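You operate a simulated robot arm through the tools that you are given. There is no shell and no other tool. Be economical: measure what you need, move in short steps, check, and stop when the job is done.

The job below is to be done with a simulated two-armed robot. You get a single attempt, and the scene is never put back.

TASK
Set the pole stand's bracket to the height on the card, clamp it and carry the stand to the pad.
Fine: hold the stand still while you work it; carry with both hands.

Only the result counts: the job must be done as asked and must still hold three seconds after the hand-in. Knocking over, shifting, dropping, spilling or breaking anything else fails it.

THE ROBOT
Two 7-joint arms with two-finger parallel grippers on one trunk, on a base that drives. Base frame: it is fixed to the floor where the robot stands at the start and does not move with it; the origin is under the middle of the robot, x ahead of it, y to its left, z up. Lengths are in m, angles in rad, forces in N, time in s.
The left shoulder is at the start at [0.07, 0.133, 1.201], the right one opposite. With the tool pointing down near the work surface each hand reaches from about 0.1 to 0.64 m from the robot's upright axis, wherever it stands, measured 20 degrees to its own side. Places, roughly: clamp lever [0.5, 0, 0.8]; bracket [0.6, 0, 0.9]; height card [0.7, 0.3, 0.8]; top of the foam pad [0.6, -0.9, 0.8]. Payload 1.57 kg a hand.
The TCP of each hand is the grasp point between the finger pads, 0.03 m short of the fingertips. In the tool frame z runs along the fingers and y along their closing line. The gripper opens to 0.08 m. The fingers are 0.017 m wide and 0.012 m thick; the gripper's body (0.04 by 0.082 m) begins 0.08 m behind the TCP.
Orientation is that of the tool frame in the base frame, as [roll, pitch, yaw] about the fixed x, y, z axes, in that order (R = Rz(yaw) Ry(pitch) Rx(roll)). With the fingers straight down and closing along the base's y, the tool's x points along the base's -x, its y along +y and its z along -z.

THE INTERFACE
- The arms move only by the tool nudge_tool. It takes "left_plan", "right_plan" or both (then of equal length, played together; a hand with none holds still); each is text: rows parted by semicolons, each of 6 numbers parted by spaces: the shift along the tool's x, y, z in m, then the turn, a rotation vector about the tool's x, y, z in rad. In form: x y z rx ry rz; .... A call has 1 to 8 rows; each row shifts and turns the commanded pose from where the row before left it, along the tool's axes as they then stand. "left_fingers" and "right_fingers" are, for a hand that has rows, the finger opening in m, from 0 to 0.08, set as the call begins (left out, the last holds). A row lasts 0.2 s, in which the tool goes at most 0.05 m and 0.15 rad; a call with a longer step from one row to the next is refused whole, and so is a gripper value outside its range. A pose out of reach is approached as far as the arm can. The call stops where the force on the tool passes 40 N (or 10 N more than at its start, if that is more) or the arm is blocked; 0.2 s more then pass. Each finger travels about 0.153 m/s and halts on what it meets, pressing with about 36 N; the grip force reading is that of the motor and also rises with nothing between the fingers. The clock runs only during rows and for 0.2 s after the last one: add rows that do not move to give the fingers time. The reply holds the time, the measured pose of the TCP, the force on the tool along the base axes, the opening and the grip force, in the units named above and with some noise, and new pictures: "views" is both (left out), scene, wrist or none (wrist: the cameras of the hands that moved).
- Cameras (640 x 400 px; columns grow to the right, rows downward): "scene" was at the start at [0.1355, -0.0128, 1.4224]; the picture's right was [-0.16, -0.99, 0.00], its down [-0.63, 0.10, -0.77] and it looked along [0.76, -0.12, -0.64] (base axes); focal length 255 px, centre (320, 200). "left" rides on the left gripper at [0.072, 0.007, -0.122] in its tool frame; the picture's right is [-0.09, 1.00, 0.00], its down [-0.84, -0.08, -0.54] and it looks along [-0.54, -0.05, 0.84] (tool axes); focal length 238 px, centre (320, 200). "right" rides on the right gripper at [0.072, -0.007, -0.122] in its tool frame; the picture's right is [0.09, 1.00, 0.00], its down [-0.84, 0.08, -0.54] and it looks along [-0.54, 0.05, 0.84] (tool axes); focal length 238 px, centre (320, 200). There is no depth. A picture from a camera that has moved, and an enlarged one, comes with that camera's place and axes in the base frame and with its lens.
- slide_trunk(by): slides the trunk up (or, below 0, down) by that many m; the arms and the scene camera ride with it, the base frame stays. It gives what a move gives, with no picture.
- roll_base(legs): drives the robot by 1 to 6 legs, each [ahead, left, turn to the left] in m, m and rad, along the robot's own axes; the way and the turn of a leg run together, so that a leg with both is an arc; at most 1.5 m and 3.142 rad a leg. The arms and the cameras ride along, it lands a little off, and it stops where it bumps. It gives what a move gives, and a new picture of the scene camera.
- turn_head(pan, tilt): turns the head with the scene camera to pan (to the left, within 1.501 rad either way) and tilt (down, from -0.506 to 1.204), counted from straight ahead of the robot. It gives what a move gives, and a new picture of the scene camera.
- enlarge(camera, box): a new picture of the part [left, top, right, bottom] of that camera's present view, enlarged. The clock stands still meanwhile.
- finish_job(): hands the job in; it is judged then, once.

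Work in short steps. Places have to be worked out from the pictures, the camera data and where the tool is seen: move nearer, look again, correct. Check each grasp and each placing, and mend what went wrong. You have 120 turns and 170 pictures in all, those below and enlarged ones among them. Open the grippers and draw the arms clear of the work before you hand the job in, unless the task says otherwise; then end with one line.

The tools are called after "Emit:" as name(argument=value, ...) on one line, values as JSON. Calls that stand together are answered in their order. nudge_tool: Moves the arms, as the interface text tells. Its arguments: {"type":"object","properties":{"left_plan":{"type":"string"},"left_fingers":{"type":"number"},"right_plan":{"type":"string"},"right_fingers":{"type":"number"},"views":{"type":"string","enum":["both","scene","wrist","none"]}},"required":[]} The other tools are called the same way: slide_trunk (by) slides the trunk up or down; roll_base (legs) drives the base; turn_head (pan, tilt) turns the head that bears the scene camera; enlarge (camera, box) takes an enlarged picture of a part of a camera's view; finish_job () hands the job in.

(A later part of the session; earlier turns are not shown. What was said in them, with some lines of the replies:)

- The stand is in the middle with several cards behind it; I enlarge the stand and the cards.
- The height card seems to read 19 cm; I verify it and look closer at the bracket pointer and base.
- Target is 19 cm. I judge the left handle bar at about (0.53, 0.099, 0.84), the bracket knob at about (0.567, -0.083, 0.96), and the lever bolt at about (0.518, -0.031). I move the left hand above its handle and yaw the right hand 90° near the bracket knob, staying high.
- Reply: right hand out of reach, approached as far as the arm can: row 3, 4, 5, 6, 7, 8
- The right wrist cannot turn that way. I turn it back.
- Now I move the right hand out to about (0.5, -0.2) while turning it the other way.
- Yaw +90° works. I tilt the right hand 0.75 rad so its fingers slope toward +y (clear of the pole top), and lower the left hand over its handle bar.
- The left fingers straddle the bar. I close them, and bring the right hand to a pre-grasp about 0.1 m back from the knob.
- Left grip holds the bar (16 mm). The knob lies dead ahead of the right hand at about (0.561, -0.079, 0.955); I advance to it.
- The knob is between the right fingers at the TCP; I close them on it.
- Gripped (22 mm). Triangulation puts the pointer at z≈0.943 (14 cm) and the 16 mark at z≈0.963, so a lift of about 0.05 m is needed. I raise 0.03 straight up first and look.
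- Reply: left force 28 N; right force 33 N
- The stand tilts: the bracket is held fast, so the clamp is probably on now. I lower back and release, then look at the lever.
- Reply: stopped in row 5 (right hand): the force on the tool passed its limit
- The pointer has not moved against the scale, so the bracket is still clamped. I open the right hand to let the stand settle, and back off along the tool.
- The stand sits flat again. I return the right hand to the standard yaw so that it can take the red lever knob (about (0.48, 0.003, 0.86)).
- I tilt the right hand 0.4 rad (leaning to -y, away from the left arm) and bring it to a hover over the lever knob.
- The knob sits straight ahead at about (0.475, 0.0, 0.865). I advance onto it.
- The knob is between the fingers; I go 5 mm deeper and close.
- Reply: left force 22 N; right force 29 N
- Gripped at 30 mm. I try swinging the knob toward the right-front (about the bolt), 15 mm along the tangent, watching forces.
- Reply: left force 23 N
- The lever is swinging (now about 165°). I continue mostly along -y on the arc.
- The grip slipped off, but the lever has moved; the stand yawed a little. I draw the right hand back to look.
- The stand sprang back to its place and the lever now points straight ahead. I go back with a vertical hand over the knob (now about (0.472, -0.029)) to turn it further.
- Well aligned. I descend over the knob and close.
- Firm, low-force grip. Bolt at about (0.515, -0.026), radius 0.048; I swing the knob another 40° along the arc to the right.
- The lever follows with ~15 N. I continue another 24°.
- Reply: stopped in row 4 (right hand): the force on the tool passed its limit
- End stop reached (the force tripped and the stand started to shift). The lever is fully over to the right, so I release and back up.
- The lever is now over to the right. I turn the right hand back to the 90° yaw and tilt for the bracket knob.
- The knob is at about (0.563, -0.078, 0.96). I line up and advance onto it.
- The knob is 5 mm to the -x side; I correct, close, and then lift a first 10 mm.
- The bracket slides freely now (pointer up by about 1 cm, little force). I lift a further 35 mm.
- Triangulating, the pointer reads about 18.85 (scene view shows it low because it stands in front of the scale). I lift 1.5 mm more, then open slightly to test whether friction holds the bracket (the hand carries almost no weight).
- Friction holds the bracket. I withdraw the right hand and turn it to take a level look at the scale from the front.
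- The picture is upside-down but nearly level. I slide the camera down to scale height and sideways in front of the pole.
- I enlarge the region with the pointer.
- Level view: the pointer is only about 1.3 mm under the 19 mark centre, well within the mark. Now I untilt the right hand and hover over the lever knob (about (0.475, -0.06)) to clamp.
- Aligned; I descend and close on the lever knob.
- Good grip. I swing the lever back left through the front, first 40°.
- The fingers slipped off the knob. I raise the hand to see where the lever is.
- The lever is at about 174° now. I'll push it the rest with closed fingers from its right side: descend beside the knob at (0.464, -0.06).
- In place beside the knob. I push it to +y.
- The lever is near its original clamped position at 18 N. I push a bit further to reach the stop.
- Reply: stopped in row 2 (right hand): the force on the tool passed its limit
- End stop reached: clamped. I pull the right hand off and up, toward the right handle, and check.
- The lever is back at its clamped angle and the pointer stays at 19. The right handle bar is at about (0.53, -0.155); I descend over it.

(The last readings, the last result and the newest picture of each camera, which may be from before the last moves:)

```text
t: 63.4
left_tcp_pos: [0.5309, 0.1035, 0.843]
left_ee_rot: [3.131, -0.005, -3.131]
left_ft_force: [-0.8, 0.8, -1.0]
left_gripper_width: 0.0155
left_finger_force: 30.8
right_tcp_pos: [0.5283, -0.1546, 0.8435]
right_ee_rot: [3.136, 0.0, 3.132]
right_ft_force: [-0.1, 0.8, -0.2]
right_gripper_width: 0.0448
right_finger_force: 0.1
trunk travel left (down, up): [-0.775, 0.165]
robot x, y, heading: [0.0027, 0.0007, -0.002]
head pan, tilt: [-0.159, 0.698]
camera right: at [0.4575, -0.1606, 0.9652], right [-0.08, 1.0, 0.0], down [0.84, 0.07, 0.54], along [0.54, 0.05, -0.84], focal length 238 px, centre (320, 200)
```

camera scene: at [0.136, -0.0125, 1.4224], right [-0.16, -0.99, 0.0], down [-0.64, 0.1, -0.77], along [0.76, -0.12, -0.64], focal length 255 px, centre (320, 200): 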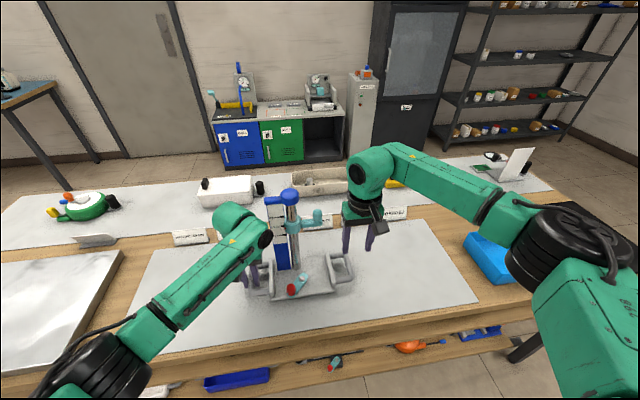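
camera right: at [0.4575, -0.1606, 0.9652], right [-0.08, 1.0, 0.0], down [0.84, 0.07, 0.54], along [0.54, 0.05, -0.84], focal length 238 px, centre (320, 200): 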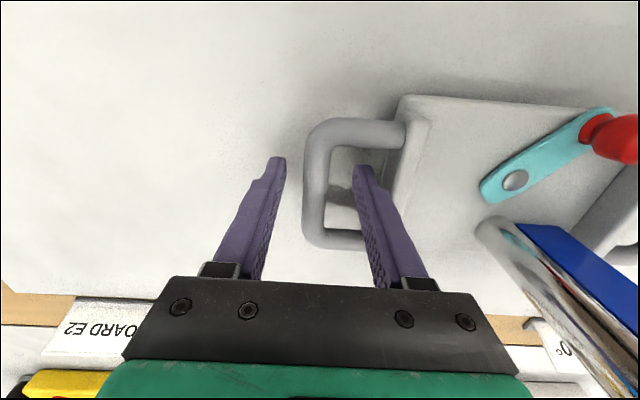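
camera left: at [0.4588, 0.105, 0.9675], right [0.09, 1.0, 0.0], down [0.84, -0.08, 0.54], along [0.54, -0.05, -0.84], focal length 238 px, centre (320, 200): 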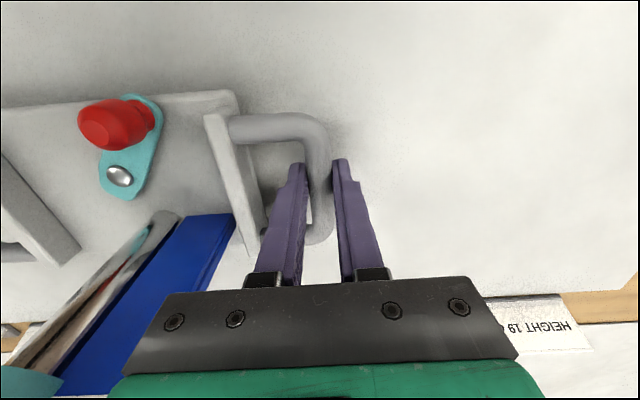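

The bar is between the fingers. I close, and look toward the pad with the head.

Emit:
nudge_tool(right_plan="0 0 0 0 0 0;0 0 0 0 0 0;0 0 0 0 0 0;0 0 0 0 0 0", right_fingers=0, views="none")

Emit:
turn_head(pan=-1.0, tilt=0.6)

```text
t: 64.4
left_tcp_pos: [0.531, 0.1067, 0.8424]
left_ee_rot: [3.127, -0.005, -3.128]
left_ft_force: [1.2, 13.4, -2.0]
left_gripper_width: 0.0153
left_finger_force: 31.1
right_tcp_pos: [0.5288, -0.1566, 0.8441]
right_ee_rot: [3.14, 0.002, 3.131]
right_ft_force: [-0.4, -15.3, 1.2]
right_gripper_width: 0.0155
right_finger_force: 31.3
trunk travel left (down, up): [-0.775, 0.165]
robot x, y, heading: [-0.0017, -0.0019, -0.001]
head pan, tilt: [-0.159, 0.698]
```

```text
t: 65.5
left_tcp_pos: [0.5299, 0.1065, 0.8436]
left_ee_rot: [3.128, -0.002, -3.13]
left_ft_force: [1.0, 23.8, -2.0]
left_gripper_width: 0.0154
left_finger_force: 31.4
right_tcp_pos: [0.5288, -0.1558, 0.8442]
right_ee_rot: [3.14, 0.001, 3.133]
right_ft_force: [-0.1, -24.8, 1.7]
right_gripper_width: 0.0156
right_finger_force: 30.7
trunk travel left (down, up): [-0.775, 0.165]
robot x, y, heading: [0.0008, 0.0028, 0.001]
head pan, tilt: [-1.0, 0.6]
camera scene: at [0.0995, -0.0738, 1.4309], right [-0.84, -0.54, 0.0], down [-0.31, 0.48, -0.82], along [0.45, -0.69, -0.57], focal length 255 px, centre (320, 200)
```

scene: 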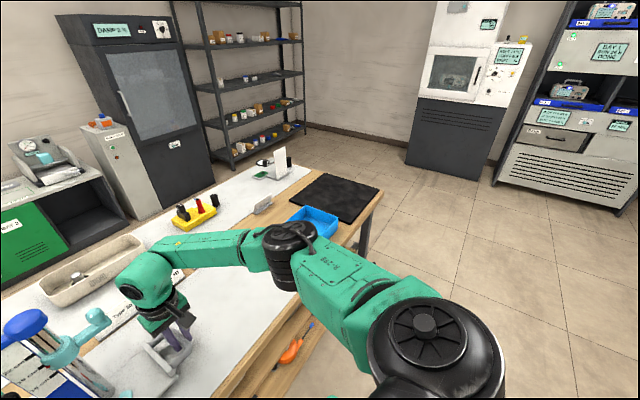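

Pad spans roughly x 0.42–0.70, y −0.76 to −1.06 (centre ≈ (0.56, −0.905)). The hands squeeze each other with 24 N, so I relax by 3 mm and then lift both hands 2 cm to test.

Emit:
nudge_tool(left_plan="0 0.001 0 0 0 0;0 0 0 0 0 0;0 0 -0.005 0 0 0;0 0 -0.005 0 0 0;0 0 -0.005 0 0 0;0 0 -0.005 0 0 0;0 0 0 0 0 0", right_plan="0 -0.003 0 0 0 0;0 0 0 0 0 0;0 0 -0.005 0 0 0;0 0 -0.005 0 0 0;0 0 -0.005 0 0 0;0 0 -0.005 0 0 0;0 0 0 0 0 0", views="none")

Emit:
turn_head(pan=-0.159, tilt=0.698)

```text
t: 67.1
left_tcp_pos: [0.5307, 0.104, 0.8638]
left_ee_rot: [3.131, -0.002, -3.133]
left_ft_force: [0.8, 10.3, -1.6]
left_gripper_width: 0.0153
left_finger_force: 31.1
right_tcp_pos: [0.5301, -0.1567, 0.8652]
right_ee_rot: [3.135, 0.002, 3.133]
right_ft_force: [-0.8, -9.9, -1.6]
right_gripper_width: 0.0156
right_finger_force: 31.0
trunk travel left (down, up): [-0.775, 0.165]
robot x, y, heading: [-0.0, 0.0013, 0.0]
head pan, tilt: [-1.0, 0.6]
```

```text
t: 68.3
left_tcp_pos: [0.5298, 0.1046, 0.863]
left_ee_rot: [3.131, -0.003, -3.132]
left_ft_force: [0.6, 7.1, -2.4]
left_gripper_width: 0.0153
left_finger_force: 31.6
right_tcp_pos: [0.5305, -0.1582, 0.8639]
right_ee_rot: [3.137, 0.003, 3.133]
right_ft_force: [-1.2, -6.4, -2.1]
right_gripper_width: 0.0152
right_finger_force: 32.2
trunk travel left (down, up): [-0.775, 0.165]
robot x, y, heading: [0.0012, 0.001, -0.003]
head pan, tilt: [-0.159, 0.698]
camera scene: at [0.1366, -0.0131, 1.4223], right [-0.16, -0.99, 0.0], down [-0.64, 0.1, -0.77], along [0.76, -0.12, -0.64], focal length 255 px, centre (320, 200)
```

scene: 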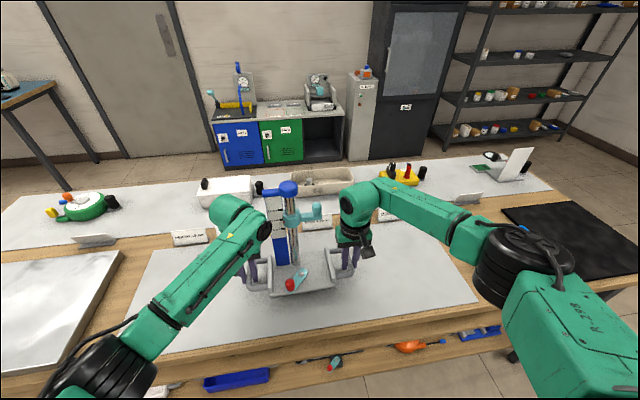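

The stand comes up in both hands, light (about 4 N in all). I raise the trunk by 0.10 to clear the tray.

Emit:
slide_trunk(by=0.1)

Emit:
enlarge(camera="scene", box=[220, 170, 380, 310])

```text
t: 69.6
left_tcp_pos: [0.5317, 0.1055, 0.9623]
left_ee_rot: [3.131, -0.002, -3.131]
left_ft_force: [1.2, 3.0, -2.3]
left_gripper_width: 0.0153
left_finger_force: 31.3
right_tcp_pos: [0.5293, -0.1567, 0.9645]
right_ee_rot: [3.135, 0.0, 3.133]
right_ft_force: [-0.3, -3.8, -2.6]
right_gripper_width: 0.0157
right_finger_force: 31.7
trunk travel left (down, up): [-0.875, 0.065]
robot x, y, heading: [0.001, -0.0025, -0.002]
head pan, tilt: [-0.159, 0.698]
```

```text
2.86 times, centred on (300, 240) of scene
camera zoom: at [0.1369, -0.013, 1.5223], right [-0.16, -0.99, 0.0], down [-0.64, 0.1, -0.77], along [0.76, -0.12, -0.64], focal length 727 px, centre (377, 86)
```

zoom: 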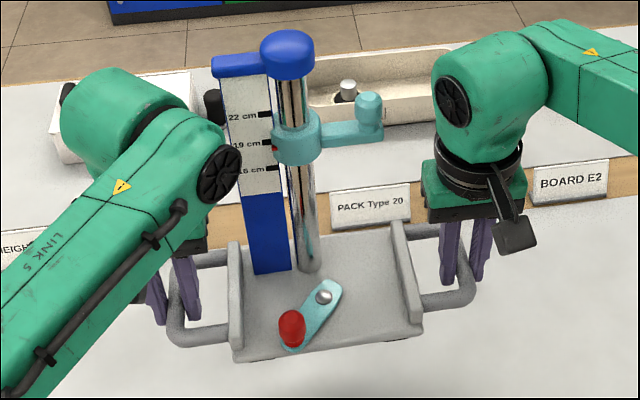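

The stand is safely held and level. I drive right toward the pad.

Emit:
roll_base(legs=[[0, -0.44, 0], [0.03, -0.44, 0]])

```text
t: 74.5
left_tcp_pos: [0.5572, -0.7767, 0.963]
left_ee_rot: [3.131, -0.002, -3.139]
left_ft_force: [1.0, -4.7, -2.1]
left_gripper_width: 0.0152
left_finger_force: 31.2
right_tcp_pos: [0.555, -1.0383, 0.9635]
right_ee_rot: [3.138, 0.002, 3.127]
right_ft_force: [-0.2, 4.0, -1.9]
right_gripper_width: 0.0153
right_finger_force: 31.2
trunk travel left (down, up): [-0.875, 0.065]
robot x, y, heading: [0.0245, -0.8737, -0.006]
head pan, tilt: [-0.159, 0.698]
camera scene: at [0.1628, -0.8896, 1.5223], right [-0.17, -0.99, 0.0], down [-0.63, 0.11, -0.77], along [0.75, -0.13, -0.64], focal length 255 px, centre (320, 200)
```

scene: 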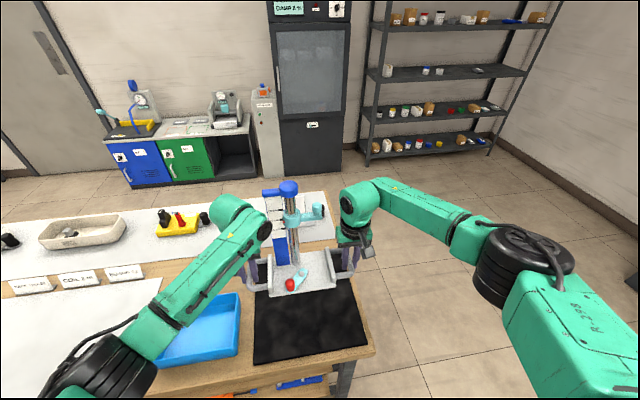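

The stand hangs centred over the pad (stand centre (0.556, -0.908), pad centre about (0.55, -0.91)). I lower the trunk 0.09.

Emit:
slide_trunk(by=-0.09)

Emit:
enlarge(camera="scene", box=[200, 160, 400, 350])

```text
t: 75.8
left_tcp_pos: [0.5581, -0.7774, 0.8737]
left_ee_rot: [3.129, -0.003, -3.139]
left_ft_force: [0.3, 0.6, -2.3]
left_gripper_width: 0.0154
left_finger_force: 31.4
right_tcp_pos: [0.5545, -1.0392, 0.8753]
right_ee_rot: [3.137, 0.002, 3.124]
right_ft_force: [-0.7, -0.7, -2.2]
right_gripper_width: 0.0157
right_finger_force: 31.4
trunk travel left (down, up): [-0.785, 0.155]
robot x, y, heading: [0.0299, -0.8762, -0.011]
head pan, tilt: [-0.159, 0.698]
```

```text
2.11 times, centred on (300, 255) of scene
camera zoom: at [0.1626, -0.8914, 1.4323], right [-0.17, -0.99, 0.0], down [-0.63, 0.11, -0.77], along [0.75, -0.13, -0.64], focal length 536 px, centre (362, 84)
```

zoom: 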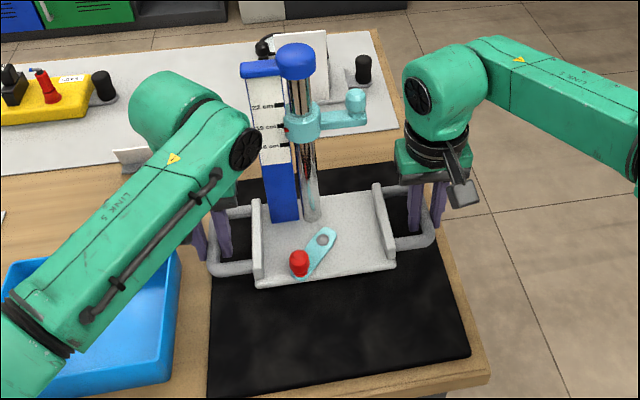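

About 3 cm remains. I lower both hands in small rows until contact.

Emit:
nudge_tool(left_plan="0 0 0.005 0 0 0;0 0 0.005 0 0 0;0 0 0.005 0 0 0;0 0 0.004 0 0 0;0 0 0 0 0 0", right_plan="0 0 0.005 0 0 0;0 0 0.005 0 0 0;0 0 0.005 0 0 0;0 0 0.004 0 0 0;0 0 0 0 0 0", views="none")

```text
t: 77.0
left_tcp_pos: [0.5581, -0.7773, 0.8549]
left_ee_rot: [3.133, -0.003, -3.139]
left_ft_force: [-0.3, -7.9, -3.5]
left_gripper_width: 0.0153
left_finger_force: 31.1
right_tcp_pos: [0.5554, -1.0404, 0.8546]
right_ee_rot: [3.134, 0.001, 3.128]
right_ft_force: [-0.3, 7.4, -2.7]
right_gripper_width: 0.0158
right_finger_force: 31.0
trunk travel left (down, up): [-0.785, 0.155]
robot x, y, heading: [0.0251, -0.8737, -0.008]
head pan, tilt: [-0.159, 0.698]
```

No contact yet; I keep going in 2 mm steps.

Emit:
nudge_tool(left_plan="0 0 0.002 0 0 0;0 0 0.002 0 0 0;0 0 0 0 0 0", right_plan="0 0 0.002 0 0 0;0 0 0.002 0 0 0;0 0 0 0 0 0", views="none")

Emit:
nudge_tool(left_plan="0 0 0.002 0 0 0;0 0 0.002 0 0 0;0 0 0 0 0 0", right_plan="0 0 0.002 0 0 0;0 0 0.002 0 0 0;0 0 0 0 0 0", views="scene")

```text
t: 77.8
left_tcp_pos: [0.5579, -0.7759, 0.8519]
left_ee_rot: [3.131, -0.002, -3.138]
left_ft_force: [3.9, -5.7, 10.2]
left_gripper_width: 0.0152
left_finger_force: 30.8
right_tcp_pos: [0.5537, -1.0389, 0.8529]
right_ee_rot: [3.134, 0.003, 3.124]
right_ft_force: [4.1, 5.0, 5.4]
right_gripper_width: 0.0153
right_finger_force: 31.5
trunk travel left (down, up): [-0.785, 0.155]
robot x, y, heading: [0.0281, -0.8785, -0.006]
head pan, tilt: [-0.159, 0.698]
```

```text
t: 78.6
left_tcp_pos: [0.5575, -0.7767, 0.8504]
left_ee_rot: [3.131, 0.006, -3.14]
left_ft_force: [16.1, -2.5, 25.0]
left_gripper_width: 0.0161
left_finger_force: 31.1
right_tcp_pos: [0.5535, -1.0389, 0.8518]
right_ee_rot: [3.135, 0.009, 3.125]
right_ft_force: [9.6, 3.8, 27.6]
right_gripper_width: 0.0157
right_finger_force: 31.7
trunk travel left (down, up): [-0.785, 0.155]
robot x, y, heading: [0.024, -0.8759, -0.008]
head pan, tilt: [-0.159, 0.698]
camera scene: at [0.1589, -0.8904, 1.4331], right [-0.17, -0.99, 0.0], down [-0.63, 0.11, -0.77], along [0.76, -0.13, -0.64], focal length 255 px, centre (320, 200)
```

scene: 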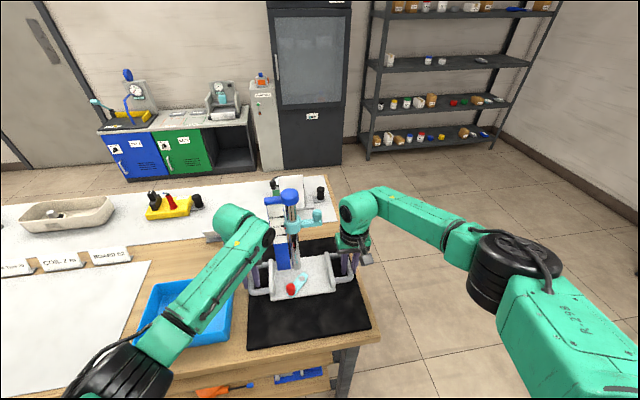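

The stand is on the pad, pressed at about 50 N. I relieve by 3 mm and open both hands slightly.

Emit:
nudge_tool(left_plan="0 0 -0.003 0 0 0;0 0 0 0 0 0", right_plan="0 0 -0.003 0 0 0;0 0 0 0 0 0", views="none")

Emit:
nudge_tool(left_plan="0 0 0 0 0 0;0 0 0 0 0 0;0 0 0 0 0 0", right_plan="0 0 0 0 0 0;0 0 0 0 0 0;0 0 0 0 0 0", left_fingers=0.04, right_fingers=0.04, views="wrist")

```text
t: 79.2
left_tcp_pos: [0.5568, -0.7762, 0.8518]
left_ee_rot: [3.13, -0.003, 3.141]
left_ft_force: [8.6, 0.7, 21.1]
left_gripper_width: 0.0155
left_finger_force: 31.5
right_tcp_pos: [0.5537, -1.0378, 0.852]
right_ee_rot: [3.138, 0.003, 3.125]
right_ft_force: [8.9, 4.7, 4.5]
right_gripper_width: 0.0154
right_finger_force: 30.9
trunk travel left (down, up): [-0.785, 0.155]
robot x, y, heading: [0.0278, -0.8778, -0.011]
head pan, tilt: [-0.159, 0.698]
```

```text
t: 80.0
left_tcp_pos: [0.5567, -0.7771, 0.849]
left_ee_rot: [3.131, -0.004, -3.14]
left_ft_force: [0.0, -0.9, -0.2]
left_gripper_width: 0.04
left_finger_force: 0.0
right_tcp_pos: [0.5541, -1.0393, 0.8519]
right_ee_rot: [3.137, 0.003, 3.126]
right_ft_force: [0.0, 0.2, -0.2]
right_gripper_width: 0.04
right_finger_force: 0.1
trunk travel left (down, up): [-0.785, 0.155]
robot x, y, heading: [0.0273, -0.8779, -0.006]
head pan, tilt: [-0.159, 0.698]
camera right: at [0.4823, -1.0449, 0.9733], right [-0.08, 1.0, 0.0], down [0.84, 0.06, 0.54], along [0.54, 0.05, -0.84], focal length 238 px, centre (320, 200)
camera left: at [0.4871, -0.7731, 0.9717], right [0.09, 1.0, 0.01], down [0.84, -0.08, 0.54], along [0.54, -0.04, -0.84], focal length 238 px, centre (320, 200)
```

right: 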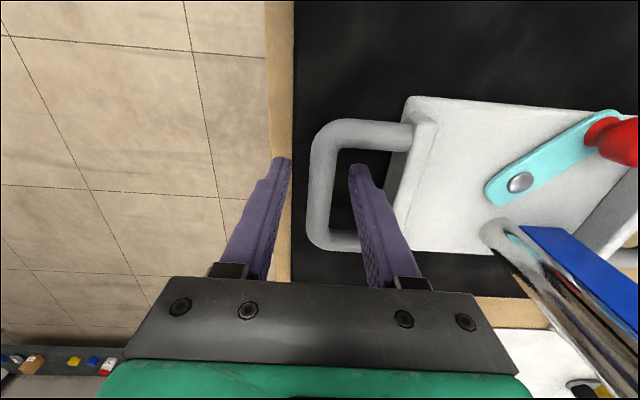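
left: 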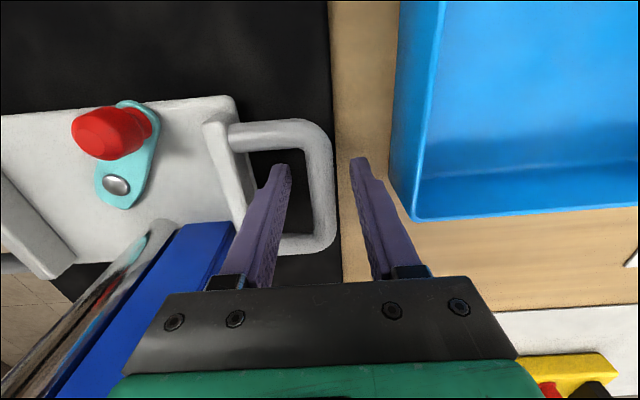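

The stand sits centred on the pad in both directions. I raise both hands straight up and clear.

Emit:
nudge_tool(left_plan="0 0 -0.02 0 0 0;0 0 -0.04 0 0 0;0 0.005 -0.04 0 0 0;0 0.02 -0.04 0 0 0;0 0.03 -0.03 0 0 0;0.02 0.03 -0.02 0 0 0;0.03 0.02 0 0 0 0;0.03 0 0 0 0 0", right_plan="0 0 -0.02 0 0 0;0 0 -0.04 0 0 0;0 -0.005 -0.04 0 0 0;0 -0.02 -0.04 0 0 0;0 -0.03 -0.03 0 0 0;0.02 -0.03 -0.02 0 0 0;0.03 -0.02 0 0 0 0;0.03 0 0 0 0 0", views="scene")

Emit:
enlarge(camera="scene", box=[200, 160, 400, 350])

```text
t: 81.8
left_tcp_pos: [0.4765, -0.6733, 1.0411]
left_ee_rot: [3.131, -0.001, -3.141]
left_ft_force: [0.1, 0.3, 0.2]
left_gripper_width: 0.0401
left_finger_force: 0.0
right_tcp_pos: [0.4689, -1.1448, 1.0434]
right_ee_rot: [3.135, 0.003, 3.126]
right_ft_force: [0.0, 0.2, 0.7]
right_gripper_width: 0.0402
right_finger_force: 0.1
trunk travel left (down, up): [-0.785, 0.155]
robot x, y, heading: [0.0247, -0.8756, -0.015]
head pan, tilt: [-0.159, 0.698]
camera scene: at [0.1592, -0.8912, 1.4327], right [-0.17, -0.99, 0.0], down [-0.63, 0.11, -0.77], along [0.76, -0.13, -0.64], focal length 255 px, centre (320, 200)
```

scene: 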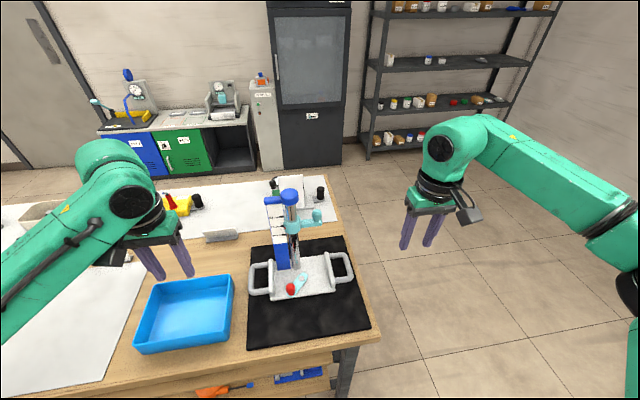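

```text
2.11 times, centred on (300, 255) of scene
camera zoom: at [0.1592, -0.8912, 1.4327], right [-0.17, -0.99, 0.0], down [-0.63, 0.11, -0.77], along [0.76, -0.13, -0.64], focal length 536 px, centre (362, 84)
```

zoom: 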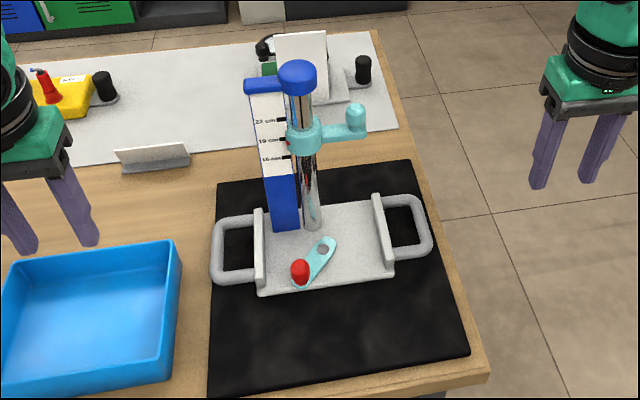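

All fully on the pad, upright. One last check of the pointer after clamping and the carry.

Emit:
enlarge(camera="scene", box=[258, 186, 306, 246])

```text
6.67 times, centred on (282, 216) of scene
camera zoom: at [0.1592, -0.8912, 1.4327], right [-0.17, -0.99, 0.0], down [-0.63, 0.11, -0.77], along [0.76, -0.13, -0.64], focal length 1697 px, centre (573, 93)
```

zoom: 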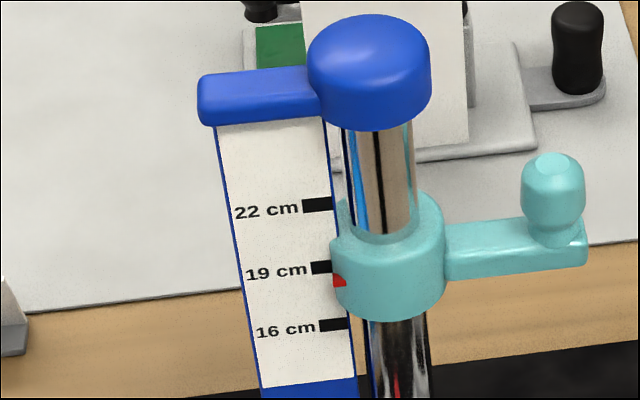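

The pointer sits at the same offset as in the level-view check, so it is unchanged at 19 cm. The hands are open and clear; I hand in.

Emit:
finish_job()

```text
The job is handed in.
```

The bracket is set at 19 cm, about 1 mm under the mark's centre in a level view. The lever is clamped to its stop, and the stand is upright in the middle of the pad with both hands open and clear.
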